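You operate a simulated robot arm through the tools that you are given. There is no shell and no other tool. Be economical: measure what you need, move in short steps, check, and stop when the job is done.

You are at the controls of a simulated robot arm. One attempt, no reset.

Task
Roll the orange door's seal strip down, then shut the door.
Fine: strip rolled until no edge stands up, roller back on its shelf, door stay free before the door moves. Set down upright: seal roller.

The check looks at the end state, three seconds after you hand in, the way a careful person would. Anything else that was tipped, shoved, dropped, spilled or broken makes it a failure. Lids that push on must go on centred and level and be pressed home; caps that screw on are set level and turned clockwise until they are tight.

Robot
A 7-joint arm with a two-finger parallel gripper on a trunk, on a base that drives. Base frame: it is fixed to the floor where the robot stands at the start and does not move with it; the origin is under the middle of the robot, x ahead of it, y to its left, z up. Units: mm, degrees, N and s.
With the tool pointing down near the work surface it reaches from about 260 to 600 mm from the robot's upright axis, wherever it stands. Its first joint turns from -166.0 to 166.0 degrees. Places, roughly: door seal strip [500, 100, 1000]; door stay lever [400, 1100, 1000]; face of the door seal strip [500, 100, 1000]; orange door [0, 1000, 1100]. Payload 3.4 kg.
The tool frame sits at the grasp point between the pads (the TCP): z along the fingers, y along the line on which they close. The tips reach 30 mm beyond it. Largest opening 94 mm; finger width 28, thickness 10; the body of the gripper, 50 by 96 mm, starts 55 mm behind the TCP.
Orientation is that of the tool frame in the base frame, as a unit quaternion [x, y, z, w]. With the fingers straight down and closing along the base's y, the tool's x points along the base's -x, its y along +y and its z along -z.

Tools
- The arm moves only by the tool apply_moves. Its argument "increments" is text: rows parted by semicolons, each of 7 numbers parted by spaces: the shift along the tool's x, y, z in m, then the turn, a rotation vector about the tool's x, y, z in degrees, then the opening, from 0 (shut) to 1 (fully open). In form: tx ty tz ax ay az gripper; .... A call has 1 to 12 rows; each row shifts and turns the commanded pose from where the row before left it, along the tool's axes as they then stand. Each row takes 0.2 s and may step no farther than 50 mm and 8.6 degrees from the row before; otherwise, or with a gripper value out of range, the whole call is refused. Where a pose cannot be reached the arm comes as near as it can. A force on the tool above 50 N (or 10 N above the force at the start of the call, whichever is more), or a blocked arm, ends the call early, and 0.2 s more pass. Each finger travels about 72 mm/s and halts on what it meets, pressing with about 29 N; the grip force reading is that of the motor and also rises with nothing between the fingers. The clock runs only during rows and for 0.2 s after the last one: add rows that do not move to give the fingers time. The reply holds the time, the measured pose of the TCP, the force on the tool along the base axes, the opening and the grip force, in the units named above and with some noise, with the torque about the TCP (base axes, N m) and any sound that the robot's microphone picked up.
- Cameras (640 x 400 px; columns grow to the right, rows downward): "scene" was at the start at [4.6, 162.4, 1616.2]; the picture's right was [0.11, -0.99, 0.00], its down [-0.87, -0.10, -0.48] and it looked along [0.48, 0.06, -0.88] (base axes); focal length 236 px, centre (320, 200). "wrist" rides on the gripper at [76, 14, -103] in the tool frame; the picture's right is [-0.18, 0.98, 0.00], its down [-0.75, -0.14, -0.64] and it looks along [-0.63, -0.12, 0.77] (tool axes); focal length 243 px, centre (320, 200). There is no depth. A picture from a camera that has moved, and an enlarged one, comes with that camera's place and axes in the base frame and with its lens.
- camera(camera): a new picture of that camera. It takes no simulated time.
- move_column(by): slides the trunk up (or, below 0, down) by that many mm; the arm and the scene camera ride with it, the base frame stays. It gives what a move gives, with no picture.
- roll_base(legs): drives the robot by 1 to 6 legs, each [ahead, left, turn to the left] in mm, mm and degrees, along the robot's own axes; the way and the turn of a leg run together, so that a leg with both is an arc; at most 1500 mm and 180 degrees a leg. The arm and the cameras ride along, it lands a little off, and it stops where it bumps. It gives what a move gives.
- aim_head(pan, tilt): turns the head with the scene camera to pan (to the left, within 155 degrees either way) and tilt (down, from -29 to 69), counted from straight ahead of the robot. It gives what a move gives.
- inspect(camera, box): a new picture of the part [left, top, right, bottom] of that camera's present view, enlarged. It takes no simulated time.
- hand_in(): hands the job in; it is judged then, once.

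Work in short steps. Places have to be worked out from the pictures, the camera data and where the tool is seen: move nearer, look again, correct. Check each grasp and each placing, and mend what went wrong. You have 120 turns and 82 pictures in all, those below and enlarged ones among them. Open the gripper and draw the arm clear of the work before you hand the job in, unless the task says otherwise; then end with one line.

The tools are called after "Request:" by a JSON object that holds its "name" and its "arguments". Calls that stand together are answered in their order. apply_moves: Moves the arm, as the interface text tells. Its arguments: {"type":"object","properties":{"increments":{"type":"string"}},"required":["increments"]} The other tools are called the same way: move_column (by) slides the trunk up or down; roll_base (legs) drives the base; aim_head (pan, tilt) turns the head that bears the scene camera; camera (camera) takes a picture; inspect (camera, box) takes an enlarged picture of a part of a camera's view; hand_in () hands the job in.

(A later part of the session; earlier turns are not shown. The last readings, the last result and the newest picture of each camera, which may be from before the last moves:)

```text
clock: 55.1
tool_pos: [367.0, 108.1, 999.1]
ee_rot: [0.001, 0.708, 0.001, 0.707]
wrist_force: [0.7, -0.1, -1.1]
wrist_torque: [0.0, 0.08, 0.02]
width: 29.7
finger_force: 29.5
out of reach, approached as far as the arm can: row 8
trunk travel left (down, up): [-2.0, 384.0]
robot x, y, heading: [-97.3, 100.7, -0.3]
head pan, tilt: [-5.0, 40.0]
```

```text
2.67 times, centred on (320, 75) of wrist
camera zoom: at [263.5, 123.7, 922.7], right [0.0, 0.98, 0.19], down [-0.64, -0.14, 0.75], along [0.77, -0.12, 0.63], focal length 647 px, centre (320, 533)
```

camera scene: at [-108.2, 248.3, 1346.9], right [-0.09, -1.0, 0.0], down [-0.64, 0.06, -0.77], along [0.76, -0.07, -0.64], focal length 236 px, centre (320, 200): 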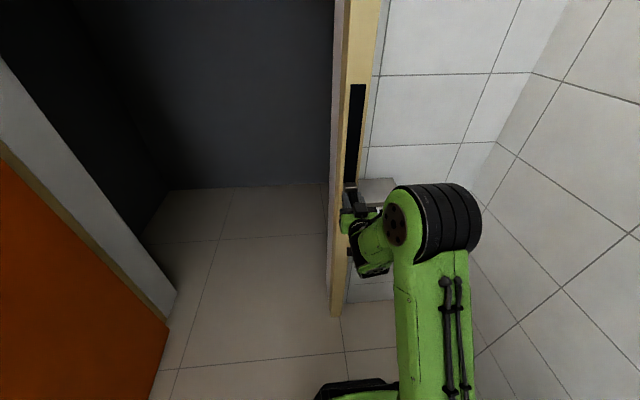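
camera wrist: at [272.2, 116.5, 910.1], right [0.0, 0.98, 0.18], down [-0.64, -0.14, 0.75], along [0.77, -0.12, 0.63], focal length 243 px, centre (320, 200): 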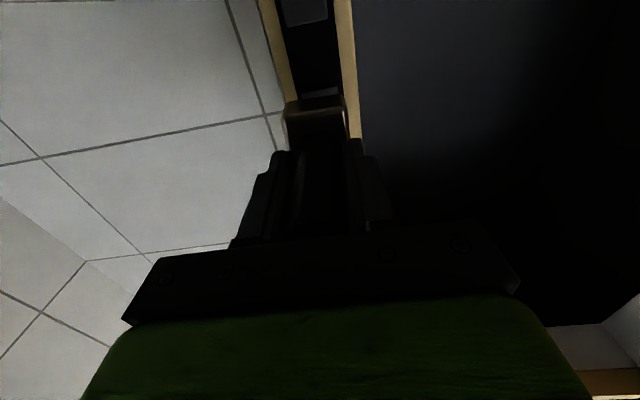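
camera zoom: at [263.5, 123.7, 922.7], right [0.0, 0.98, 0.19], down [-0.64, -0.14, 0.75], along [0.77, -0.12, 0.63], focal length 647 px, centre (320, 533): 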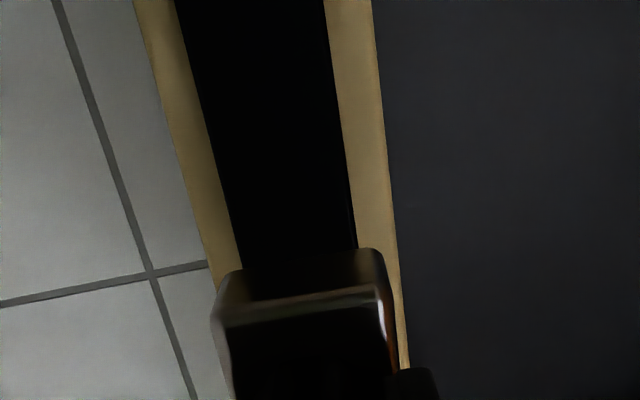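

The strip is all black and flat as far as visible. I rotate the tool back to pointing down here (same arm pose as before), then check the strip's lower end.

Request:
{"name": "apply_moves", "arguments": {"increments": "0 0 0 0 8.2 0 0; 0 0 0 0 8.2 0 0; 0 0 0 0 8.2 0 0; 0 0 0 0 8.2 0 0; 0 0 0 0 8.2 0 0; 0 0 0 0 8.2 0 0; 0 0 0 0 8.2 0 0; 0 0 0 0 8.2 0 0; 0 0 0 0 8.2 0 0; 0 0 0 0 8.2 0 0; 0 0 0 0 8.0 0 0"}}

Request:
{"name": "camera", "arguments": {"camera": "wrist"}}

```text
clock: 57.5
tool_pos: [366.8, 107.5, 999.4]
ee_rot: [0.0, 1.0, 0.0, -0.001]
wrist_force: [-0.4, 0.0, -0.3]
wrist_torque: [0.01, -0.03, -0.01]
width: 29.6
finger_force: 28.9
trunk travel left (down, up): [-2.0, 384.0]
robot x, y, heading: [-98.7, 99.8, -0.1]
head pan, tilt: [-5.0, 40.0]
```

```text
46 pictures are left
camera wrist: at [290.8, 122.2, 1100.8], right [0.18, 0.98, 0.0], down [0.76, -0.14, 0.64], along [0.63, -0.12, -0.77], focal length 243 px, centre (320, 200)
```

wrist: 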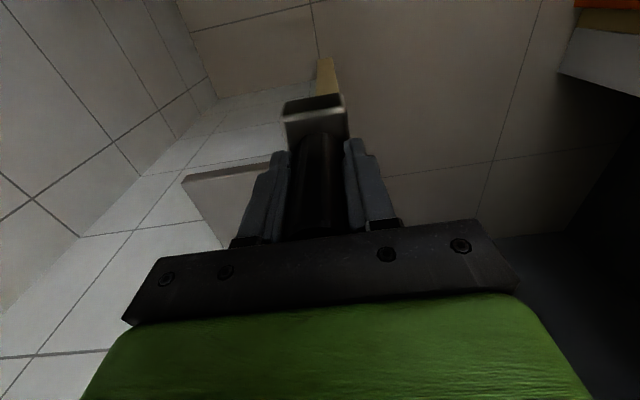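

Still held. I raise the column 90 mm and drive the base back to its start place (right, then ahead), above the shelf.

Request:
{"name": "move_column", "arguments": {"by": 90}}

Request:
{"name": "roll_base", "arguments": {"legs": [[0, -100, 0], [90, 0, 0]]}}

Request:
{"name": "aim_head", "arguments": {"pan": 5, "tilt": 45}}

Request:
{"name": "camera", "arguments": {"camera": "wrist"}}

Request:
{"name": "inspect", "arguments": {"camera": "scene", "box": [325, 110, 485, 260]}}

```text
clock: 58.7
tool_pos: [366.4, 107.9, 1089.6]
ee_rot: [0.0, 1.0, -0.001, 0.0]
wrist_force: [0.2, 0.4, -1.5]
wrist_torque: [0.01, 0.02, 0.0]
width: 29.7
finger_force: 29.1
trunk travel left (down, up): [-92.0, 294.0]
robot x, y, heading: [-97.4, 103.6, 0.0]
head pan, tilt: [-5.0, 40.0]
```

```text
clock: 60.6
tool_pos: [457.7, 6.9, 1088.3]
ee_rot: [0.001, 1.0, 0.0, 0.0]
wrist_force: [1.2, 0.5, -2.2]
wrist_torque: [-0.02, 0.03, 0.02]
width: 29.4
finger_force: 28.9
trunk travel left (down, up): [-92.0, 294.0]
robot x, y, heading: [-10.8, 1.5, 0.4]
head pan, tilt: [-5.0, 40.0]
```

```text
clock: 61.3
tool_pos: [456.4, 7.7, 1088.1]
ee_rot: [0.0, 1.0, 0.0, -0.002]
wrist_force: [-0.4, 0.6, -1.7]
wrist_torque: [-0.03, 0.01, -0.06]
width: 29.5
finger_force: 29.9
trunk travel left (down, up): [-92.0, 294.0]
robot x, y, heading: [-10.1, -1.1, -0.3]
head pan, tilt: [5.0, 45.0]
```

```text
45 pictures are left
camera wrist: at [380.2, 22.3, 1190.2], right [0.18, 0.98, 0.0], down [0.75, -0.14, 0.64], along [0.63, -0.12, -0.77], focal length 243 px, centre (320, 200)
```

wrist: 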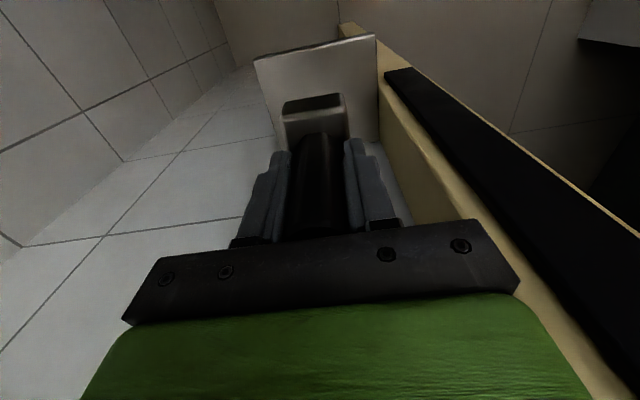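

```text
2.67 times, centred on (405, 185) of scene
camera zoom: at [11.7, 162.0, 1429.1], right [0.09, -1.0, 0.0], down [-0.7, -0.06, -0.71], along [0.7, 0.06, -0.71], focal length 631 px, centre (93, 240)
```

zoom: 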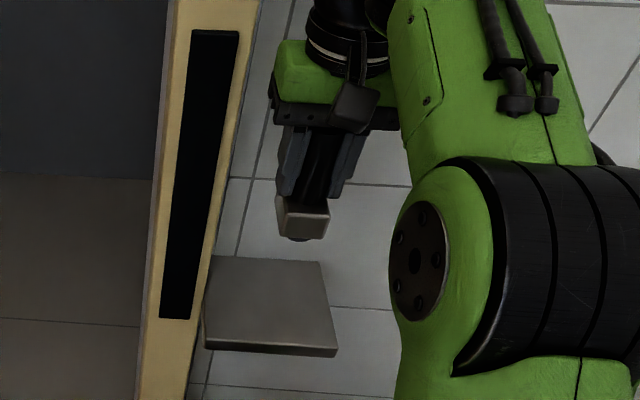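

The strip is fully flat along its length. Now I place the roller back: shift to (481, 0) and descend in steps to near the shelf.

Request:
{"name": "apply_moves", "arguments": {"increments": "-0.024 -0.007 0 0 0 0 0; 0 0 0.04 0 0 0 0; 0 0 0.04 0 0 0 0; 0 0 0.025 0 0 0 0; 0 0 0 0 0 0 0"}}

Request:
{"name": "inspect", "arguments": {"camera": "wrist", "box": [200, 0, 460, 180]}}

```text
clock: 62.5
tool_pos: [479.6, -0.7, 983.3]
ee_rot: [0.0, 1.0, 0.001, -0.001]
wrist_force: [0.7, 0.2, -1.4]
wrist_torque: [-0.02, 0.01, 0.0]
width: 29.6
finger_force: 29.5
trunk travel left (down, up): [-92.0, 294.0]
robot x, y, heading: [-9.4, -1.0, 0.0]
head pan, tilt: [5.0, 45.0]
```

```text
2.22 times, centred on (330, 90) of wrist
camera zoom: at [404.1, 14.8, 1085.0], right [0.18, 0.98, 0.0], down [0.75, -0.14, 0.64], along [0.63, -0.12, -0.77], focal length 539 px, centre (298, 444)
```

zoom: 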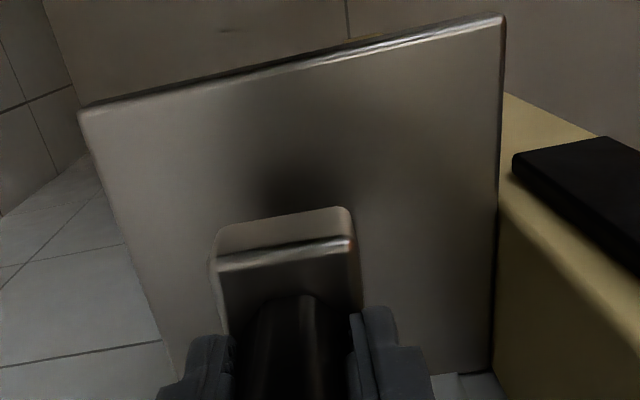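

Over the shelf. I descend in small steps until contact.

Request:
{"name": "apply_moves", "arguments": {"increments": "0 0 0.01 0 0 0 0; 0 0 0.008 0 0 0 0; 0 0 0.004 0 0 0 0; 0 0 0.003 0 0 0 0; 0 0 0 0 0 0 0"}}

```text
clock: 63.7
tool_pos: [480.1, 0.5, 957.3]
ee_rot: [-0.001, 1.0, 0.0, -0.001]
wrist_force: [-0.1, -0.3, -1.2]
wrist_torque: [0.02, 0.04, 0.0]
width: 29.4
finger_force: 28.7
trunk travel left (down, up): [-92.0, 294.0]
robot x, y, heading: [-6.1, -1.4, -0.1]
head pan, tilt: [5.0, 45.0]
```

Request:
{"name": "apply_moves", "arguments": {"increments": "0 0 0.002 0 0 0 0; 0 0 0.002 0 0 0 0; 0 0 0 0 0 0 0"}}

```text
clock: 64.5
tool_pos: [480.7, 0.4, 954.8]
ee_rot: [-0.001, 1.0, 0.0, 0.001]
wrist_force: [0.1, 0.0, -1.2]
wrist_torque: [-0.01, -0.01, 0.01]
width: 29.3
finger_force: 28.6
trunk travel left (down, up): [-92.0, 294.0]
robot x, y, heading: [-5.4, 1.9, -0.2]
head pan, tilt: [5.0, 45.0]
```

Request:
{"name": "apply_moves", "arguments": {"increments": "0 0 0.002 0 0 0 0; 0 0 0.0015 0 0 0 0; 0 0 0 0 0 0 0"}}

```text
clock: 65.3
tool_pos: [479.7, 0.1, 951.5]
ee_rot: [0.0, 1.0, 0.0, 0.0]
wrist_force: [0.9, 0.5, 10.6]
wrist_torque: [0.06, -0.13, -0.04]
width: 29.6
finger_force: 29.0
trunk travel left (down, up): [-92.0, 294.0]
robot x, y, heading: [-4.8, 2.3, 0.2]
head pan, tilt: [5.0, 45.0]
```

Contact (10 N). I ease 1 mm and open the gripper.

Request:
{"name": "apply_moves", "arguments": {"increments": "0 0 -0.001 0 0 0 0; 0 0 0 0 0 0 0.35; 0 0 0 0 0 0 0.5; 0 0 0 0 0 0 0.8; 0 0 0 0 0 0 1; 0 0 0 0 0 0 1; 0 0 0 0 0 0 1"}}

Request:
{"name": "camera", "arguments": {"camera": "wrist"}}

```text
clock: 66.9
tool_pos: [481.0, -0.0, 952.7]
ee_rot: [0.0, 1.0, 0.001, 0.0]
wrist_force: [0.5, 0.6, 0.3]
wrist_torque: [-0.01, -0.01, 0.0]
width: 93.9
finger_force: 0.1
trunk travel left (down, up): [-92.0, 294.0]
robot x, y, heading: [-8.6, 1.4, 0.1]
head pan, tilt: [5.0, 45.0]
```

```text
42 pictures are left
camera wrist: at [404.0, 14.9, 1053.8], right [0.18, 0.98, 0.0], down [0.75, -0.14, 0.64], along [0.63, -0.12, -0.77], focal length 243 px, centre (320, 200)
```

wrist: 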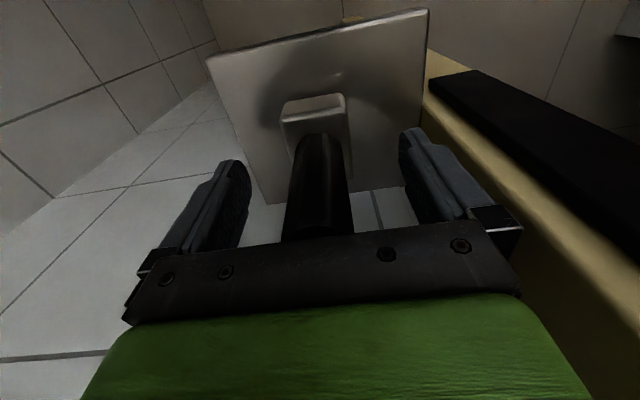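

The roller stands upright. I lift clear, raise the column, and look at the result.

Request:
{"name": "apply_moves", "arguments": {"increments": "0 0 -0.03 0 0 0 1; 0 0 -0.04 0 0 0 1; 0 0 -0.04 0 0 0 1; 0 0 -0.04 0 0 0 1; 0 0 0 0 0 0 1"}}

Request:
{"name": "move_column", "arguments": {"by": 120}}

Request:
{"name": "inspect", "arguments": {"camera": "scene", "box": [310, 130, 450, 290]}}

```text
clock: 68.1
tool_pos: [479.6, 0.0, 1102.1]
ee_rot: [0.0, 1.0, 0.0, -0.001]
wrist_force: [-0.8, -1.2, -0.4]
wrist_torque: [0.0, 0.0, 0.02]
width: 94.0
finger_force: 0.0
trunk travel left (down, up): [-92.0, 294.0]
robot x, y, heading: [-10.3, 1.0, 0.3]
head pan, tilt: [5.0, 45.0]
```

```text
clock: 69.6
tool_pos: [480.0, 0.1, 1222.1]
ee_rot: [0.0, 1.0, -0.001, -0.001]
wrist_force: [-0.1, 0.2, 0.1]
wrist_torque: [-0.03, 0.0, -0.01]
width: 93.9
finger_force: 0.0
trunk travel left (down, up): [-212.0, 174.0]
robot x, y, heading: [-8.0, -0.8, 0.2]
head pan, tilt: [5.0, 45.0]
```

```text
2.50 times, centred on (380, 210) of scene
camera zoom: at [11.7, 162.1, 1549.2], right [0.09, -1.0, 0.0], down [-0.7, -0.06, -0.71], along [0.7, 0.06, -0.71], focal length 591 px, centre (170, 175)
```

zoom: 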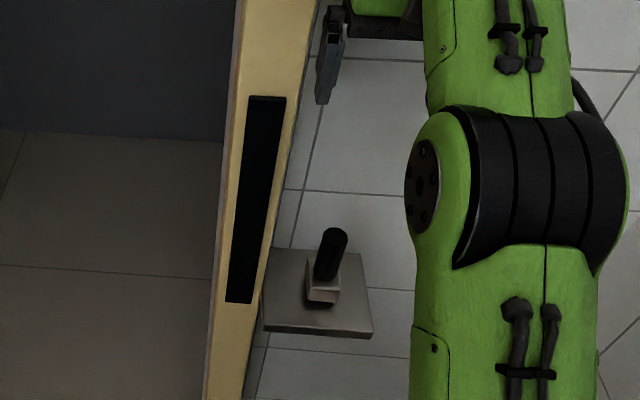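

Roller upright on its shelf, strip flat. Next the stay: I retract the arm and drive to (−350, 450) to look past the door's free edge.

Request:
{"name": "apply_moves", "arguments": {"increments": "0.045 0 0 0 0 0 1; 0.045 0 0 0 0 0 1; 0.045 0 0 0 0 0 1; 0 0 0 0 0 0 1"}}

Request:
{"name": "roll_base", "arguments": {"legs": [[0, 450, 0], [-380, 0, 0]]}}

Request:
{"name": "aim_head", "arguments": {"pan": 85, "tilt": 30}}

Request:
{"name": "camera", "arguments": {"camera": "scene"}}

```text
clock: 70.6
tool_pos: [344.9, 1.3, 1220.4]
ee_rot: [-0.001, 1.0, -0.001, 0.0]
wrist_force: [0.5, 0.1, 0.2]
wrist_torque: [0.01, 0.01, -0.02]
width: 93.9
finger_force: 0.1
trunk travel left (down, up): [-212.0, 174.0]
robot x, y, heading: [-8.3, -0.9, 0.2]
head pan, tilt: [5.0, 45.0]
```

```text
clock: 75.3
tool_pos: [-35.6, 450.6, 1221.0]
ee_rot: [0.002, 1.0, 0.0, 0.0]
wrist_force: [0.2, 0.1, -0.2]
wrist_torque: [-0.02, 0.0, -0.01]
width: 94.0
finger_force: 0.0
trunk travel left (down, up): [-212.0, 174.0]
robot x, y, heading: [-385.9, 451.2, -0.3]
head pan, tilt: [5.0, 45.0]
```

```text
clock: 76.8
tool_pos: [-34.6, 452.2, 1220.8]
ee_rot: [0.001, 1.0, 0.0, 0.0]
wrist_force: [0.4, 0.3, -1.1]
wrist_torque: [-0.01, 0.03, -0.04]
width: 94.2
finger_force: 0.1
trunk travel left (down, up): [-212.0, 174.0]
robot x, y, heading: [-387.6, 448.5, -0.4]
head pan, tilt: [85.0, 30.0]
```

```text
40 pictures are left
camera scene: at [-439.8, 695.9, 1571.7], right [1.0, -0.09, 0.0], down [-0.05, -0.5, -0.87], along [0.08, 0.86, -0.5], focal length 236 px, centre (320, 200)
```

scene: 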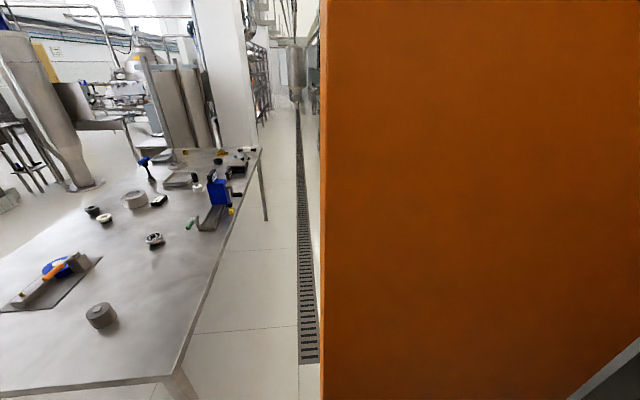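

Table edge runs along x≈−810 and the door's free edge is at x≈−415, so the gap is ~395 mm. I look down at my own base to measure its width.

Request:
{"name": "aim_head", "arguments": {"pan": 90, "tilt": 69}}

Request:
{"name": "camera", "arguments": {"camera": "scene"}}

Request:
{"name": "aim_head", "arguments": {"pan": 150, "tilt": 69}}

Request:
{"name": "camera", "arguments": {"camera": "scene"}}

```text
clock: 77.9
tool_pos: [-35.0, 452.2, 1221.4]
ee_rot: [0.0, 1.0, 0.0, 0.0]
wrist_force: [0.3, 0.5, -0.4]
wrist_torque: [-0.03, -0.01, -0.02]
width: 94.1
finger_force: 0.0
trunk travel left (down, up): [-212.0, 174.0]
robot x, y, heading: [-382.9, 450.3, -0.4]
head pan, tilt: [90.0, 68.8]
```

```text
39 pictures are left
camera scene: at [-447.9, 661.8, 1520.3], right [1.0, 0.0, 0.0], down [0.0, -0.93, -0.36], along [0.0, 0.36, -0.93], focal length 236 px, centre (320, 200)
```

scene: 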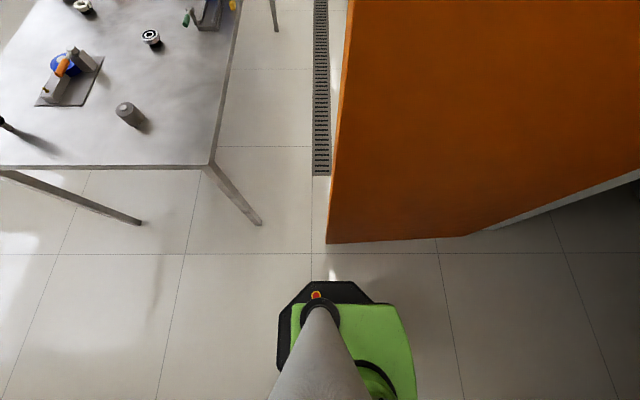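

```text
clock: 79.2
tool_pos: [-33.1, 450.5, 1220.9]
ee_rot: [0.001, 1.0, -0.001, 0.0]
wrist_force: [-0.1, 0.3, 0.5]
wrist_torque: [0.03, 0.0, 0.03]
width: 93.9
finger_force: 0.0
trunk travel left (down, up): [-212.0, 174.0]
robot x, y, heading: [-389.9, 452.0, -0.3]
head pan, tilt: [150.0, 68.8]
```

```text
38 pictures are left
camera scene: at [-496.4, 633.9, 1520.3], right [0.5, 0.86, 0.0], down [0.81, -0.47, -0.36], along [-0.31, 0.18, -0.93], focal length 236 px, centre (320, 200)
```

scene: 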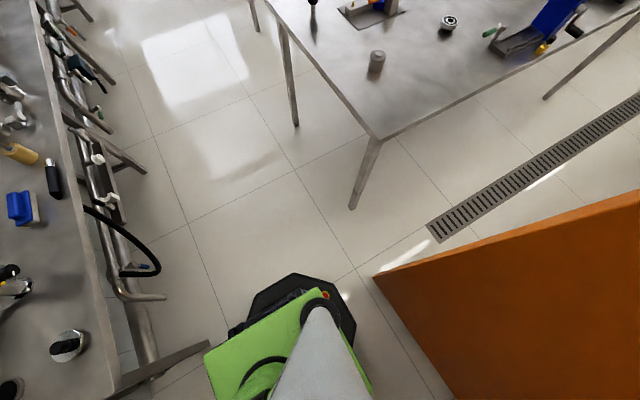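

My base is ~510 mm wide, too wide for the ~430 mm gap. I move back/left to look at the rear side of the door from the aisle.

Request:
{"name": "roll_base", "arguments": {"legs": [[-400, 0, 0], [0, 230, 0]]}}

Request:
{"name": "aim_head", "arguments": {"pan": 20, "tilt": 25}}

Request:
{"name": "camera", "arguments": {"camera": "scene"}}

```text
clock: 83.0
tool_pos: [-435.8, 685.4, 1222.1]
ee_rot: [0.002, 1.0, -0.001, -0.001]
wrist_force: [-0.2, 0.3, 0.4]
wrist_torque: [-0.04, 0.0, 0.0]
width: 93.9
finger_force: 0.0
trunk travel left (down, up): [-212.0, 174.0]
robot x, y, heading: [-787.2, 684.2, 0.1]
head pan, tilt: [150.0, 68.8]
```

```text
clock: 85.1
tool_pos: [-435.1, 684.1, 1222.1]
ee_rot: [0.001, 1.0, 0.0, 0.0]
wrist_force: [0.2, -0.3, 1.0]
wrist_torque: [0.04, -0.01, 0.02]
width: 94.2
finger_force: 0.0
trunk travel left (down, up): [-212.0, 174.0]
robot x, y, heading: [-792.5, 684.6, -0.2]
head pan, tilt: [20.0, 25.0]
```

```text
37 pictures are left
camera scene: at [-761.5, 870.1, 1579.7], right [0.34, -0.94, 0.0], down [-0.4, -0.14, -0.91], along [0.85, 0.31, -0.42], focal length 236 px, centre (320, 200)
```

scene: 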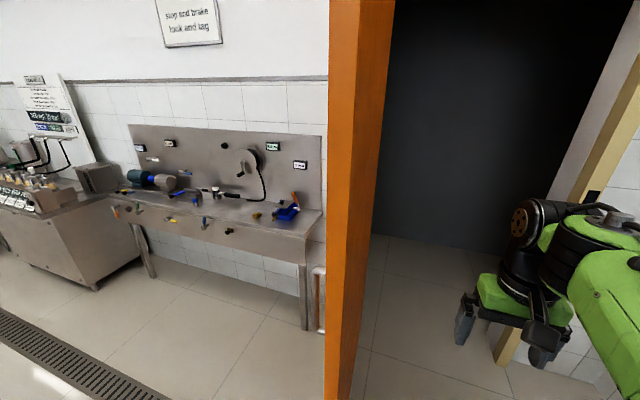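

The rear side shows a wall bench and the stay spot is just hidden by the door edge. I shift 50 mm left and pan the head so the camera swings out further.

Request:
{"name": "roll_base", "arguments": {"legs": [[30, 55, 0]]}}

Request:
{"name": "aim_head", "arguments": {"pan": 48, "tilt": 25}}

Request:
{"name": "camera", "arguments": {"camera": "scene"}}

```text
clock: 86.1
tool_pos: [-404.2, 739.8, 1220.1]
ee_rot: [0.001, 1.0, -0.001, -0.001]
wrist_force: [-0.1, 0.7, -0.2]
wrist_torque: [-0.03, 0.04, -0.03]
width: 94.0
finger_force: 0.0
trunk travel left (down, up): [-212.0, 174.0]
robot x, y, heading: [-757.3, 741.1, -0.3]
head pan, tilt: [20.0, 25.0]
```

```text
clock: 87.0
tool_pos: [-403.8, 739.2, 1222.1]
ee_rot: [0.001, 1.0, 0.0, 0.0]
wrist_force: [0.3, 0.2, 0.3]
wrist_torque: [-0.01, -0.01, -0.02]
width: 94.1
finger_force: 0.1
trunk travel left (down, up): [-212.0, 174.0]
robot x, y, heading: [-762.3, 737.1, -0.2]
head pan, tilt: [48.0, 25.0]
```

```text
36 pictures are left
camera scene: at [-755.9, 962.1, 1579.7], right [0.74, -0.67, 0.0], down [-0.28, -0.31, -0.91], along [0.61, 0.67, -0.42], focal length 236 px, centre (320, 200)
```

scene: 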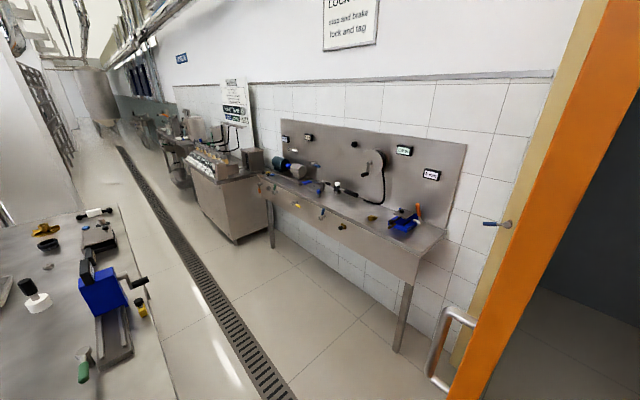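

I see a blue-gripped lever on/near the door's rear, and a D-handle nearer the free edge. Enlarge both.

Request:
{"name": "inspect", "arguments": {"camera": "scene", "box": [400, 180, 560, 300]}}

Request:
{"name": "inspect", "arguments": {"camera": "scene", "box": [380, 240, 560, 400]}}

```text
3.33 times, centred on (480, 240) of scene
camera zoom: at [-755.9, 962.1, 1579.7], right [0.74, -0.67, 0.0], down [-0.28, -0.31, -0.91], along [0.61, 0.67, -0.42], focal length 788 px, centre (-213, 67)
```

zoom: 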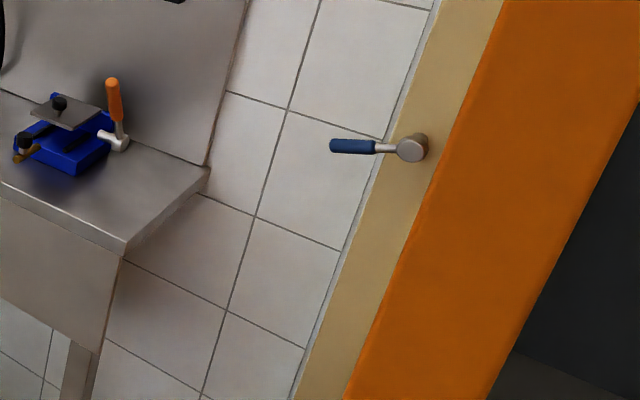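

```text
2.50 times, centred on (470, 320) of scene
camera zoom: at [-755.9, 962.1, 1579.7], right [0.74, -0.67, 0.0], down [-0.28, -0.31, -0.91], along [0.61, 0.67, -0.42], focal length 591 px, centre (-55, -100)
```

zoom: 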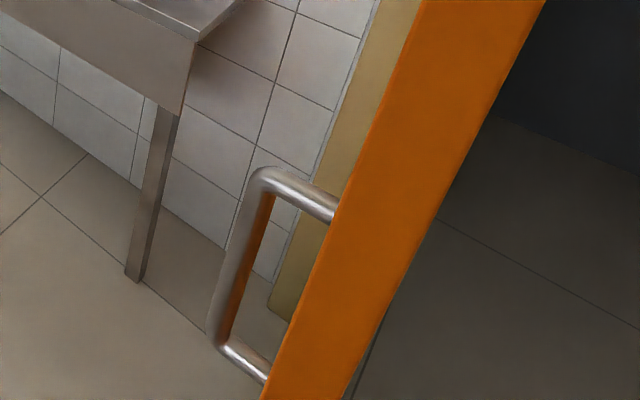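

The stay lever (blue grip) is on the wall-side frame behind the door, hub ≈(440, 1070, 1050), grip pointing +y. The base cannot pass the gap, so I plan to go round the long table (x −1650…−810, y 1030…2950). First look down the aisle.

Request:
{"name": "aim_head", "arguments": {"pan": 140, "tilt": 22}}

Request:
{"name": "camera", "arguments": {"camera": "scene"}}

```text
clock: 88.7
tool_pos: [-404.5, 739.6, 1221.5]
ee_rot: [0.001, 1.0, 0.0, 0.001]
wrist_force: [0.4, 0.0, 0.2]
wrist_torque: [-0.02, -0.02, 0.0]
width: 94.1
finger_force: 0.0
trunk travel left (down, up): [-212.0, 174.0]
robot x, y, heading: [-757.0, 736.1, -0.1]
head pan, tilt: [140.0, 22.0]
```

```text
33 pictures are left
camera scene: at [-888.8, 953.7, 1584.6], right [0.65, 0.76, 0.0], down [0.29, -0.24, -0.93], along [-0.71, 0.6, -0.37], focal length 236 px, centre (320, 200)
```

scene: 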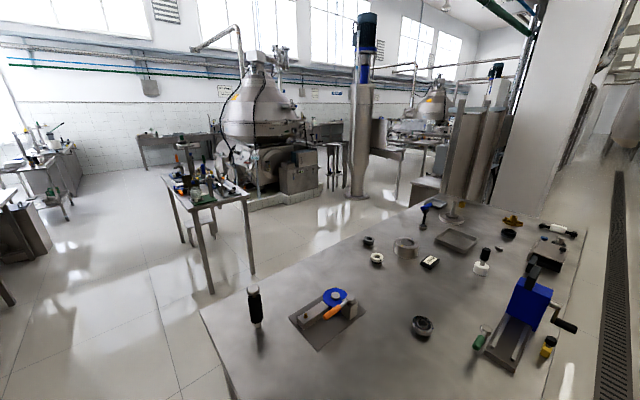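

The aisle west is clear. I check the far end of the table, near the pillar, for a passage.

Request:
{"name": "inspect", "arguments": {"camera": "scene", "box": [400, 80, 640, 260]}}

```text
2.22 times, centred on (520, 170) of scene
camera zoom: at [-888.8, 953.7, 1584.6], right [0.65, 0.76, 0.0], down [0.29, -0.24, -0.93], along [-0.71, 0.6, -0.37], focal length 526 px, centre (-124, 267)
```

zoom: 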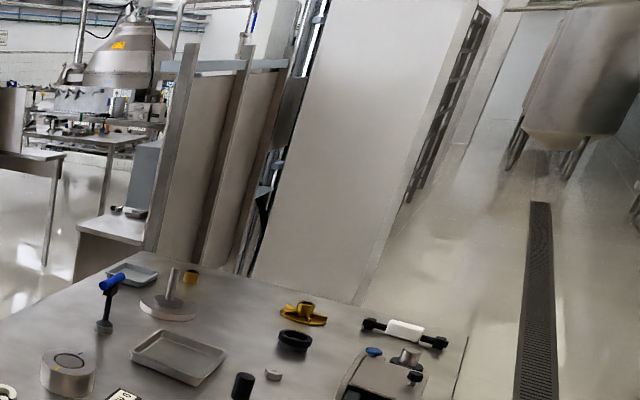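

Estimates: pillar is far (y≈4900), panel machine roughly y≥3500, table end y≈3050. The west corridor (x −2750…−1720) is free. I drive right, back 1470, then left 1300, and look.

Request:
{"name": "roll_base", "arguments": {"legs": [[0, -140, 0], [-1470, 0, 0], [0, 1400, 0]]}}

Request:
{"name": "aim_head", "arguments": {"pan": 75, "tilt": 35}}

Request:
{"name": "camera", "arguments": {"camera": "scene"}}

```text
clock: 103.5
tool_pos: [-1837.2, 2017.6, 1220.7]
ee_rot: [0.008, 1.0, 0.001, 0.0]
wrist_force: [0.3, -0.9, -0.3]
wrist_torque: [0.01, 0.01, -0.02]
width: 94.0
finger_force: 0.1
trunk travel left (down, up): [-212.0, 174.0]
robot x, y, heading: [-2190.9, 2019.4, -0.9]
head pan, tilt: [140.0, 22.0]
```

```text
clock: 104.8
tool_pos: [-1837.3, 2017.4, 1222.1]
ee_rot: [0.008, 1.0, -0.001, -0.001]
wrist_force: [-0.8, -1.0, -0.1]
wrist_torque: [0.02, 0.01, 0.0]
width: 93.7
finger_force: 0.1
trunk travel left (down, up): [-212.0, 174.0]
robot x, y, heading: [-2190.0, 2020.6, -1.0]
head pan, tilt: [75.0, 35.0]
```

```text
31 pictures are left
camera scene: at [-2224.8, 2261.7, 1564.0], right [0.96, -0.27, 0.0], down [-0.16, -0.55, -0.82], along [0.22, 0.79, -0.57], focal length 236 px, centre (320, 200)
```

scene: 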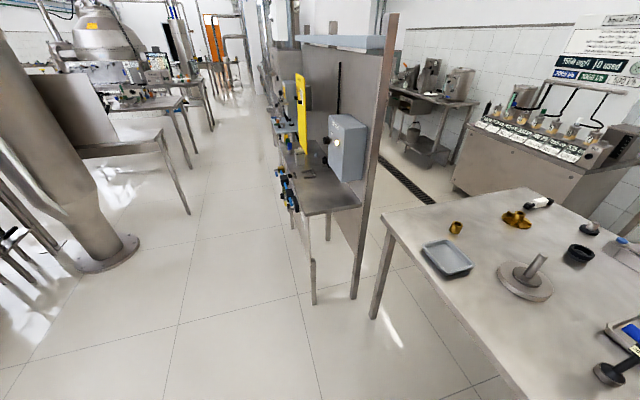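

A partition post stands at (−1730, 3160), so there's no passage at the table end. I zoom in to see where the partition ends and whether there's an opening before the pillar.

Request:
{"name": "inspect", "arguments": {"camera": "scene", "box": [180, 0, 400, 140]}}

```text
2.86 times, centred on (290, 70) of scene
camera zoom: at [-2224.8, 2261.7, 1564.0], right [0.96, -0.27, 0.0], down [-0.16, -0.55, -0.82], along [0.22, 0.79, -0.57], focal length 676 px, centre (406, 571)
```

zoom: 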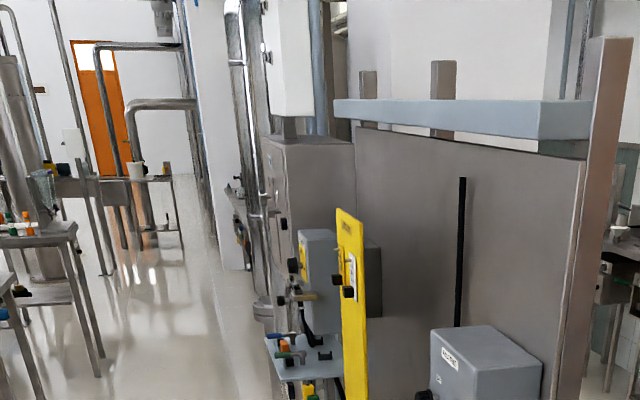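

The partition runs far north, so no near passage there. The gap by the door is the only short route; I go back to the aisle and turn to face north there, then test the gap by creeping (biased to the table's fixed leg, away from the door).

Request:
{"name": "roll_base", "arguments": {"legs": [[0, -1430, 0], [950, 0, 0], [0, 0, 91]]}}

Request:
{"name": "aim_head", "arguments": {"pan": -20, "tilt": 60}}

Request:
{"name": "camera", "arguments": {"camera": "scene"}}

```text
clock: 120.4
tool_pos: [-1258.3, 930.4, 1221.0]
ee_rot: [0.711, -0.703, 0.0, 0.0]
wrist_force: [0.7, -0.4, 0.8]
wrist_torque: [-0.01, 0.02, -0.01]
width: 93.7
finger_force: 0.1
trunk travel left (down, up): [-212.0, 174.0]
robot x, y, heading: [-1251.4, 575.1, 90.6]
head pan, tilt: [75.0, 35.0]
```

```text
clock: 122.1
tool_pos: [-1257.2, 930.0, 1221.7]
ee_rot: [0.711, -0.703, 0.0, 0.0]
wrist_force: [-0.1, 0.7, 0.2]
wrist_torque: [0.01, 0.01, 0.03]
width: 93.9
finger_force: 0.0
trunk travel left (down, up): [-212.0, 174.0]
robot x, y, heading: [-1253.0, 574.5, 90.7]
head pan, tilt: [-20.0, 60.0]
```

```text
29 pictures are left
camera scene: at [-1382.1, 580.2, 1529.7], right [0.94, -0.33, 0.0], down [-0.29, -0.82, -0.5], along [0.17, 0.47, -0.87], focal length 236 px, centre (320, 200)
```

scene: 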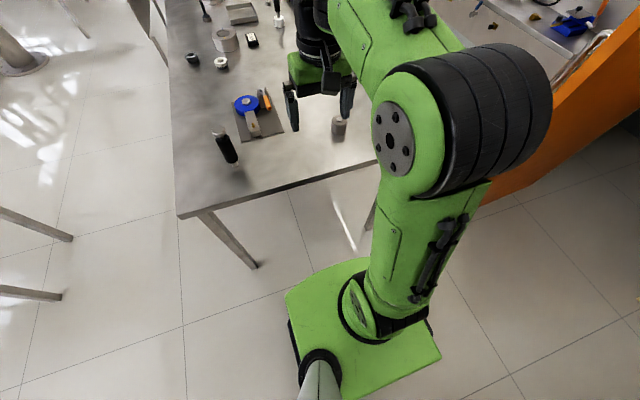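

Now shift right to x≈−690 at this y (free of the door), heading 90°.

Request:
{"name": "roll_base", "arguments": {"legs": [[0, -562, 0], [0, 0, -0.7], [200, 0, 0]]}}

Request:
{"name": "aim_head", "arguments": {"pan": 0, "tilt": 69}}

Request:
{"name": "camera", "arguments": {"camera": "scene"}}

```text
clock: 126.9
tool_pos: [-684.3, 1134.2, 1221.0]
ee_rot: [-0.704, 0.71, 0.0, 0.0]
wrist_force: [0.2, 0.8, -0.5]
wrist_torque: [-0.05, -0.03, -0.03]
width: 93.9
finger_force: 0.1
trunk travel left (down, up): [-212.0, 174.0]
robot x, y, heading: [-688.2, 774.5, 89.6]
head pan, tilt: [-20.0, 60.0]
```

```text
clock: 127.7
tool_pos: [-684.9, 1133.8, 1221.2]
ee_rot: [-0.704, 0.71, 0.0, 0.0]
wrist_force: [0.4, 1.0, -0.3]
wrist_torque: [-0.01, 0.0, -0.02]
width: 94.1
finger_force: 0.0
trunk travel left (down, up): [-212.0, 174.0]
robot x, y, heading: [-687.9, 781.5, 89.8]
head pan, tilt: [0.0, 68.8]
```

```text
28 pictures are left
camera scene: at [-839.2, 779.9, 1520.3], right [1.0, -0.01, 0.0], down [-0.01, -0.93, -0.36], along [0.0, 0.36, -0.93], focal length 236 px, centre (320, 200)
```

scene: 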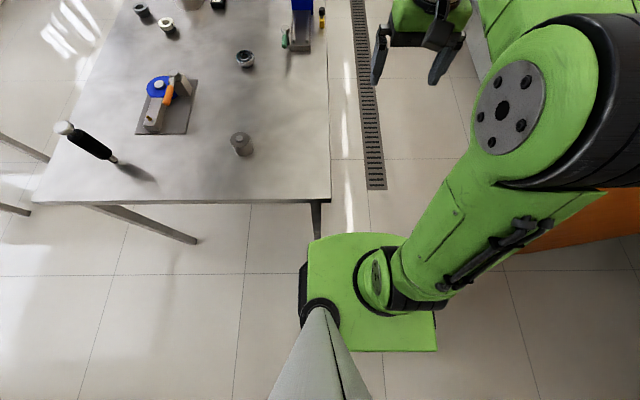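

Base front is near the table leg now. Creep ahead in small legs and see whether it bumps.

Request:
{"name": "roll_base", "arguments": {"legs": [[20, 0, 0], [20, 0, 0], [20, 0, 0]]}}

```text
clock: 129.3
tool_pos: [-684.0, 1176.6, 1220.7]
ee_rot: [-0.706, 0.708, 0.0, -0.001]
wrist_force: [0.9, 0.1, 0.2]
wrist_torque: [0.01, 0.02, 0.02]
width: 93.9
finger_force: 0.1
trunk travel left (down, up): [-212.0, 174.0]
robot x, y, heading: [-686.9, 822.3, 89.7]
head pan, tilt: [0.0, 68.8]
stopped in leg 3: the robot was blocked; the commanded pose is now the measured one
```

Blocked at y≈822. Look at what it touches.

Request:
{"name": "camera", "arguments": {"camera": "scene"}}

Request:
{"name": "aim_head", "arguments": {"pan": -60, "tilt": 60}}

Request:
{"name": "camera", "arguments": {"camera": "scene"}}

```text
27 pictures are left
camera scene: at [-837.1, 821.6, 1520.3], right [1.0, -0.01, 0.0], down [-0.01, -0.93, -0.36], along [0.0, 0.36, -0.93], focal length 236 px, centre (320, 200)
```

scene: 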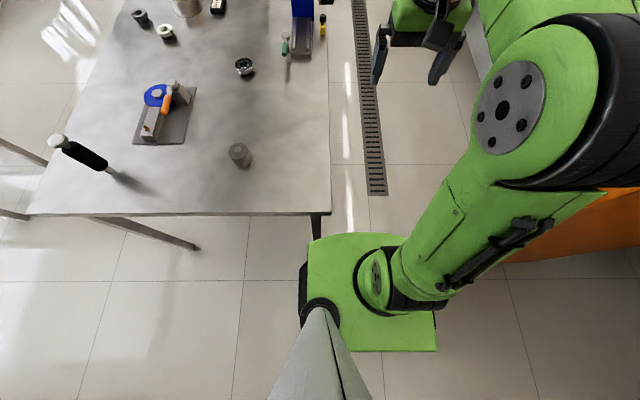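

```text
clock: 130.6
tool_pos: [-683.8, 1176.7, 1220.5]
ee_rot: [-0.706, 0.708, 0.0, -0.001]
wrist_force: [0.0, -0.8, -0.1]
wrist_torque: [0.02, 0.01, 0.0]
width: 94.2
finger_force: 0.0
trunk travel left (down, up): [-212.0, 174.0]
robot x, y, heading: [-688.2, 824.1, 90.1]
head pan, tilt: [-60.0, 60.0]
```

```text
26 pictures are left
camera scene: at [-779.9, 799.6, 1529.6], right [0.5, -0.87, 0.0], down [-0.75, -0.43, -0.5], along [0.43, 0.25, -0.87], focal length 236 px, centre (320, 200)
```

scene: 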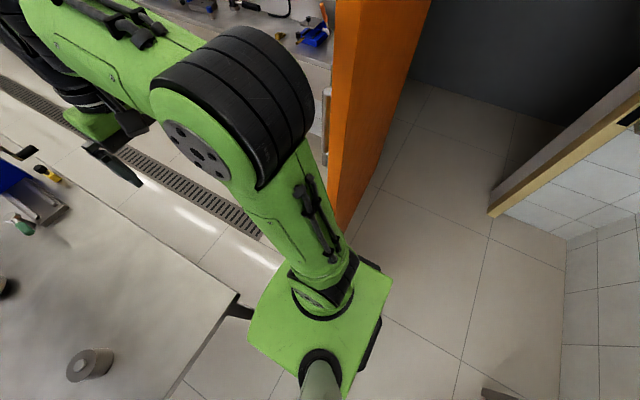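

The base is blocked by the table leg; the gap is ~80 mm too narrow. I back off a little and look north for another way into the aisle behind the door.

Request:
{"name": "roll_base", "arguments": {"legs": [[-60, 0, 0]]}}

Request:
{"name": "aim_head", "arguments": {"pan": 0, "tilt": 8}}

Request:
{"name": "inspect", "arguments": {"camera": "scene", "box": [200, 120, 440, 270]}}

```text
clock: 131.5
tool_pos: [-685.7, 1114.9, 1223.5]
ee_rot: [-0.706, 0.709, 0.0, 0.0]
wrist_force: [0.5, -0.6, -0.6]
wrist_torque: [0.05, -0.02, 0.01]
width: 94.0
finger_force: 0.1
trunk travel left (down, up): [-212.0, 174.0]
robot x, y, heading: [-682.6, 758.4, 89.8]
head pan, tilt: [-60.0, 60.0]
```

```text
clock: 132.8
tool_pos: [-685.7, 1118.3, 1220.4]
ee_rot: [-0.706, 0.709, -0.001, 0.0]
wrist_force: [-0.4, 0.4, 0.6]
wrist_torque: [0.01, -0.01, 0.01]
width: 94.0
finger_force: 0.0
trunk travel left (down, up): [-212.0, 174.0]
robot x, y, heading: [-685.4, 762.4, 89.6]
head pan, tilt: [0.0, 8.0]
```

```text
2.67 times, centred on (320, 195) of scene
camera zoom: at [-837.5, 799.5, 1607.3], right [1.0, -0.01, 0.0], down [0.0, -0.14, -0.99], along [0.01, 0.99, -0.14], focal length 631 px, centre (320, 213)
```

zoom: 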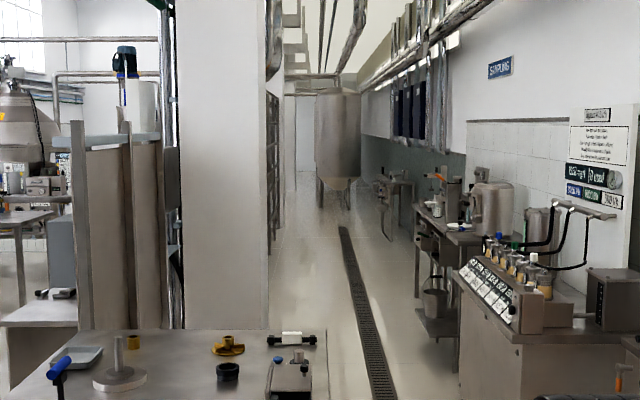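

East aisle is only reachable by another crossing further north. I'll drive via the west corridor (heading north) to y≈5600 and look for a crossing beyond the pillar.

Request:
{"name": "roll_base", "arguments": {"legs": [[-170, 0, 0], [0, 1500, 0], [1500, 0, 0], [500, 375, 0], [1500, 0, 0], [1400, 0, 0]]}}

Request:
{"name": "aim_head", "arguments": {"pan": -35, "tilt": 15}}

Request:
{"name": "camera", "arguments": {"camera": "scene"}}

```text
clock: 165.1
tool_pos: [-2572.7, 5862.6, 1221.4]
ee_rot: [0.713, -0.701, 0.001, 0.0]
wrist_force: [0.2, 1.2, 0.4]
wrist_torque: [0.01, 0.0, -0.01]
width: 94.2
finger_force: 0.0
trunk travel left (down, up): [-212.0, 174.0]
robot x, y, heading: [-2563.5, 5508.3, 90.7]
head pan, tilt: [0.0, 8.0]
```

```text
clock: 166.1
tool_pos: [-2572.4, 5861.8, 1221.1]
ee_rot: [0.713, -0.701, 0.001, 0.001]
wrist_force: [-0.3, -0.1, 0.2]
wrist_torque: [0.03, -0.02, 0.0]
width: 93.8
finger_force: 0.0
trunk travel left (down, up): [-212.0, 174.0]
robot x, y, heading: [-2565.2, 5506.6, 90.7]
head pan, tilt: [-35.0, 15.0]
```

```text
24 pictures are left
camera scene: at [-2665.0, 5527.1, 1596.0], right [0.83, -0.56, 0.0], down [-0.15, -0.21, -0.97], along [0.54, 0.8, -0.26], focal length 236 px, centre (320, 200)
```

scene: 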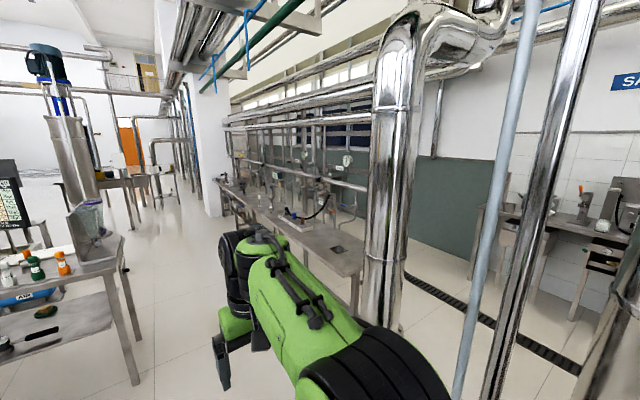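

There is an opening eastward between a post at about (−1265, 5985) and a big duct at about (−1170, 6740), with clear floor to the drain beyond. I drive to face it squarely and measure.

Request:
{"name": "roll_base", "arguments": {"legs": [[780, 0, 0], [0, 0, -90.7], [500, 0, 0]]}}

Request:
{"name": "aim_head", "arguments": {"pan": 8, "tilt": 40}}

Request:
{"name": "camera", "arguments": {"camera": "scene"}}

```text
clock: 175.8
tool_pos: [-1947.1, 6298.9, 1224.4]
ee_rot: [0.008, 1.0, -0.001, -0.012]
wrist_force: [-31.0, 16.2, 7.1]
wrist_torque: [-1.8, -2.48, -1.5]
width: 91.3
finger_force: 0.1
trunk travel left (down, up): [-212.0, 174.0]
robot x, y, heading: [-2287.6, 6289.2, -0.3]
head pan, tilt: [-35.0, 15.0]
stopped in leg 3: the robot was blocked; the commanded pose is now the measured one
```

```text
clock: 176.9
tool_pos: [-1946.6, 6296.8, 1224.1]
ee_rot: [0.008, 1.0, -0.003, -0.011]
wrist_force: [-37.8, 20.4, 9.6]
wrist_torque: [-2.48, -3.3, -1.71]
width: 90.9
finger_force: 0.2
trunk travel left (down, up): [-212.0, 174.0]
robot x, y, heading: [-2283.7, 6289.1, 0.1]
head pan, tilt: [8.0, 40.0]
```

```text
23 pictures are left
camera scene: at [-2271.0, 6463.2, 1555.9], right [0.14, -0.99, 0.01], down [-0.63, -0.09, -0.77], along [0.76, 0.1, -0.64], focal length 236 px, centre (320, 200)
```

scene: 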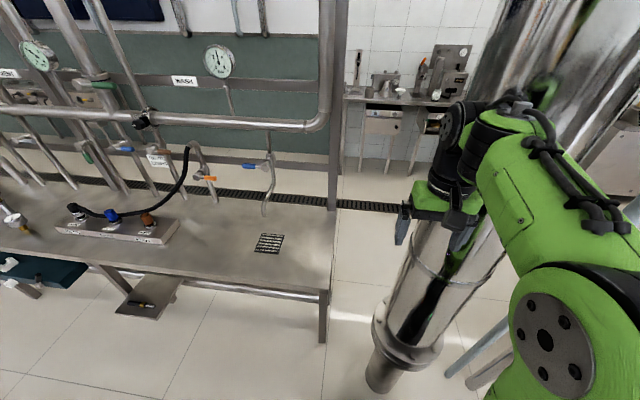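

The gripper touched the duct (it is nearer than I judged). I back off at once and look again.

Request:
{"name": "roll_base", "arguments": {"legs": [[-250, 0, 0]]}}

Request:
{"name": "aim_head", "arguments": {"pan": -10, "tilt": 35}}

Request:
{"name": "camera", "arguments": {"camera": "scene"}}

```text
clock: 178.8
tool_pos: [-2192.2, 6293.5, 1221.1]
ee_rot: [0.008, 1.0, 0.0, -0.013]
wrist_force: [-0.1, -1.1, 0.7]
wrist_torque: [-0.03, -0.03, -0.01]
width: 93.8
finger_force: 0.1
trunk travel left (down, up): [-212.0, 174.0]
robot x, y, heading: [-2540.0, 6294.3, 0.0]
head pan, tilt: [8.0, 40.0]
```

```text
clock: 179.6
tool_pos: [-2193.6, 6293.8, 1220.6]
ee_rot: [0.008, 1.0, 0.0, -0.014]
wrist_force: [-0.3, -1.1, 0.2]
wrist_torque: [-0.01, 0.04, 0.01]
width: 94.0
finger_force: 0.0
trunk travel left (down, up): [-212.0, 174.0]
robot x, y, heading: [-2537.1, 6288.1, 0.0]
head pan, tilt: [-10.0, 35.0]
```

```text
22 pictures are left
camera scene: at [-2512.4, 6431.1, 1563.9], right [-0.18, -0.98, 0.0], down [-0.56, 0.1, -0.82], along [0.81, -0.14, -0.57], focal length 236 px, centre (320, 200)
```

scene: 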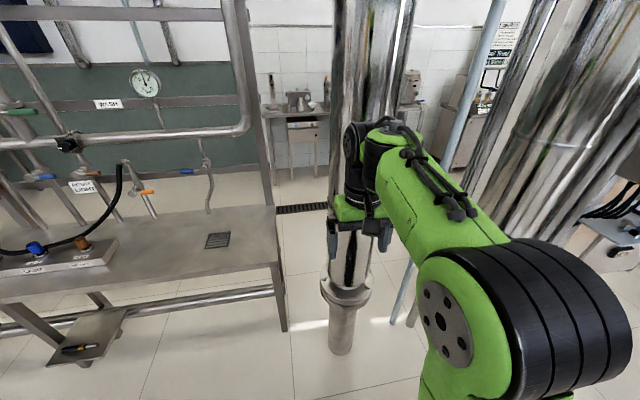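

No opening ≥510 mm here. I continue north along the corridor to y≈9900 and look beyond the white column.

Request:
{"name": "roll_base", "arguments": {"legs": [[0, 1500, 0], [0, 1500, 0], [0, 700, 0]]}}

Request:
{"name": "aim_head", "arguments": {"pan": 70, "tilt": 15}}

Request:
{"name": "camera", "arguments": {"camera": "scene"}}

```text
clock: 197.5
tool_pos: [-2183.4, 10006.5, 1220.8]
ee_rot: [0.006, 1.0, -0.001, -0.014]
wrist_force: [-0.2, -0.2, 0.4]
wrist_torque: [-0.02, 0.01, -0.01]
width: 93.9
finger_force: 0.0
trunk travel left (down, up): [-212.0, 174.0]
robot x, y, heading: [-2532.3, 10000.8, -0.3]
head pan, tilt: [-10.0, 35.0]
```

```text
clock: 199.0
tool_pos: [-2185.5, 10004.7, 1221.0]
ee_rot: [0.007, 1.0, 0.0, -0.014]
wrist_force: [0.5, 0.3, 1.1]
wrist_torque: [0.01, -0.01, 0.01]
width: 93.8
finger_force: 0.1
trunk travel left (down, up): [-212.0, 174.0]
robot x, y, heading: [-2530.6, 10004.9, 0.1]
head pan, tilt: [70.0, 15.0]
```

```text
21 pictures are left
camera scene: at [-2558.8, 10245.0, 1595.9], right [0.94, -0.34, 0.0], down [-0.09, -0.24, -0.97], along [0.33, 0.91, -0.26], focal length 236 px, centre (320, 200)
```

scene: 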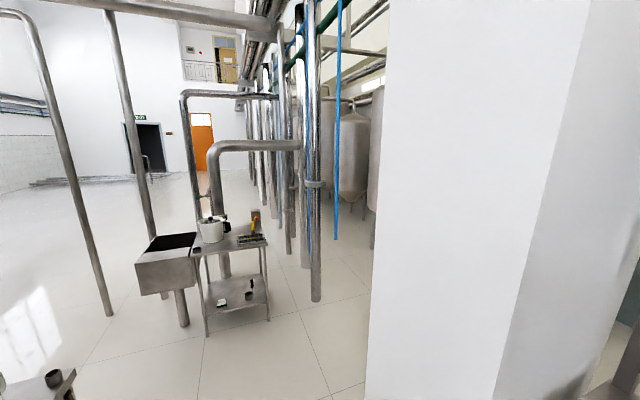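

North of the white column (y>11080) there's a ~1 m wide passage east (pipe at y≈12190, small table at y≈12080). I go to y≈11590 and look east.

Request:
{"name": "roll_base", "arguments": {"legs": [[0, 1500, 0], [0, 80, 0]]}}

Request:
{"name": "aim_head", "arguments": {"pan": -5, "tilt": 25}}

Request:
{"name": "camera", "arguments": {"camera": "scene"}}

```text
clock: 207.1
tool_pos: [-2175.7, 11588.1, 1221.3]
ee_rot: [0.01, 1.0, -0.001, -0.014]
wrist_force: [0.0, 0.8, 0.0]
wrist_torque: [-0.03, -0.01, -0.03]
width: 94.0
finger_force: 0.1
trunk travel left (down, up): [-212.0, 174.0]
robot x, y, heading: [-2522.9, 11586.7, -0.6]
head pan, tilt: [70.0, 15.0]
```

```text
clock: 208.6
tool_pos: [-2176.4, 11586.8, 1220.5]
ee_rot: [0.011, 1.0, 0.0, -0.014]
wrist_force: [0.0, 0.0, -0.4]
wrist_torque: [0.02, 0.02, -0.01]
width: 94.1
finger_force: 0.0
trunk travel left (down, up): [-212.0, 174.0]
robot x, y, heading: [-2520.6, 11588.8, -0.7]
head pan, tilt: [-5.0, 25.0]
```

```text
20 pictures are left
camera scene: at [-2490.0, 11733.1, 1579.7], right [-0.1, -1.0, 0.0], down [-0.42, 0.04, -0.91], along [0.9, -0.09, -0.42], focal length 236 px, centre (320, 200)
```

scene: 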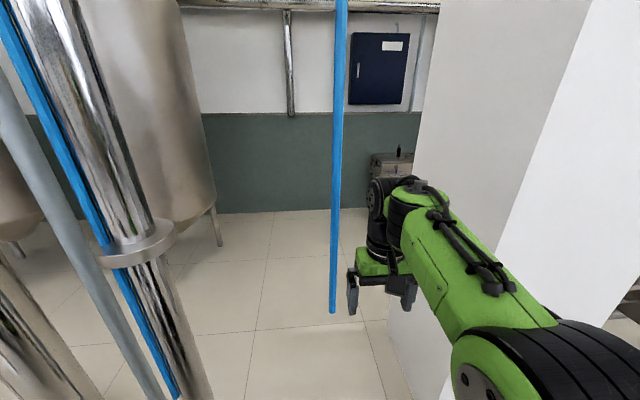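

A blue pipe hangs down to z≈900 at (−1935, 11636), in the passage; column north face is y≈11138. I'll pass south of it backwards (heading 180°, mast to the south). First turn clockwise here.

Request:
{"name": "roll_base", "arguments": {"legs": [[0, 0, -179.3]]}}

```text
clock: 216.3
tool_pos: [-2869.0, 11573.0, 1221.5]
ee_rot: [1.0, 0.008, 0.014, 0.0]
wrist_force: [-0.2, 0.3, 0.3]
wrist_torque: [0.02, 0.02, 0.01]
width: 93.8
finger_force: 0.0
trunk travel left (down, up): [-212.0, 174.0]
robot x, y, heading: [-2522.6, 11588.1, -178.5]
head pan, tilt: [-5.0, 25.0]
```

Request:
{"name": "roll_base", "arguments": {"legs": [[0, 0, -1.5], [0, 163, 0]]}}

Request:
{"name": "aim_head", "arguments": {"pan": 150, "tilt": 30}}

Request:
{"name": "camera", "arguments": {"camera": "scene"}}

```text
clock: 218.1
tool_pos: [-2869.6, 11417.6, 1220.4]
ee_rot: [1.0, -0.006, 0.013, -0.001]
wrist_force: [0.0, -0.4, -0.7]
wrist_torque: [0.06, 0.03, 0.02]
width: 93.9
finger_force: 0.1
trunk travel left (down, up): [-212.0, 174.0]
robot x, y, heading: [-2520.3, 11420.1, -180.1]
head pan, tilt: [-5.0, 25.0]
```

```text
clock: 220.5
tool_pos: [-2868.8, 11418.5, 1220.1]
ee_rot: [1.0, -0.006, 0.014, 0.0]
wrist_force: [0.4, -0.5, 0.9]
wrist_torque: [-0.02, 0.02, 0.0]
width: 93.9
finger_force: 0.1
trunk travel left (down, up): [-212.0, 174.0]
robot x, y, heading: [-2520.5, 11426.7, -179.9]
head pan, tilt: [150.0, 30.0]
```

```text
19 pictures are left
camera scene: at [-2384.6, 11228.6, 1571.7], right [-0.5, -0.87, 0.0], down [-0.43, 0.25, -0.87], along [0.75, -0.43, -0.5], focal length 236 px, centre (320, 200)
```

scene: 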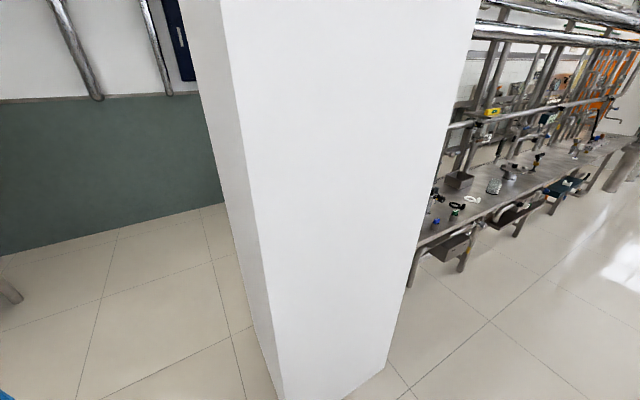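

Column NW corner is (−1952, 11145), pipe at y≈11630. I nudge 8 mm north and back through.

Request:
{"name": "roll_base", "arguments": {"legs": [[0, -9, 0], [-700, 0, 0]]}}

```text
clock: 224.7
tool_pos: [-2162.5, 11429.2, 1221.6]
ee_rot: [1.0, -0.003, 0.013, 0.0]
wrist_force: [-0.4, 0.4, 0.2]
wrist_torque: [0.02, 0.03, -0.04]
width: 94.1
finger_force: 0.0
trunk travel left (down, up): [-212.0, 174.0]
robot x, y, heading: [-1818.9, 11432.3, -179.7]
head pan, tilt: [150.0, 30.0]
```

Through past the pipe without contact. Continue east to x≈−400.

Request:
{"name": "roll_base", "arguments": {"legs": [[-800, 0, 0], [-600, 0, 0]]}}

Request:
{"name": "aim_head", "arguments": {"pan": 90, "tilt": 25}}

Request:
{"name": "camera", "arguments": {"camera": "scene"}}

```text
clock: 231.9
tool_pos: [-766.4, 11442.9, 1221.0]
ee_rot: [1.0, 0.004, 0.015, 0.0]
wrist_force: [0.6, 0.4, 0.0]
wrist_torque: [-0.01, -0.02, 0.01]
width: 94.0
finger_force: 0.1
trunk travel left (down, up): [-212.0, 174.0]
robot x, y, heading: [-417.3, 11454.6, -178.9]
head pan, tilt: [150.0, 30.0]
```

```text
clock: 233.2
tool_pos: [-765.1, 11442.0, 1221.0]
ee_rot: [1.0, 0.004, 0.014, -0.001]
wrist_force: [1.2, 0.0, -0.4]
wrist_torque: [0.02, 0.0, 0.01]
width: 94.0
finger_force: 0.1
trunk travel left (down, up): [-212.0, 174.0]
robot x, y, heading: [-419.7, 11452.0, -179.1]
head pan, tilt: [90.0, 25.0]
```

```text
18 pictures are left
camera scene: at [-356.0, 11212.7, 1579.7], right [-1.0, -0.02, 0.0], down [-0.01, 0.42, -0.91], along [0.02, -0.91, -0.42], focal length 236 px, centre (320, 200)
```

scene: 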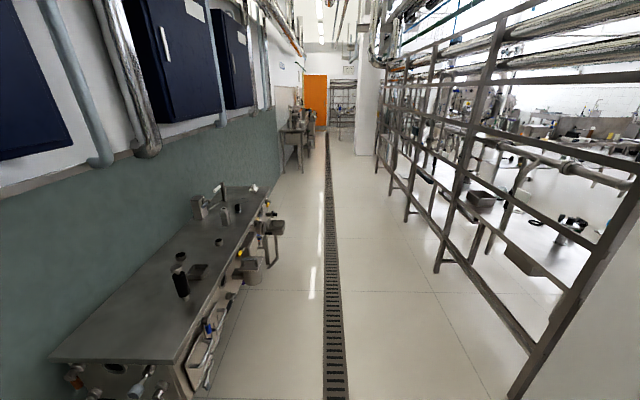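

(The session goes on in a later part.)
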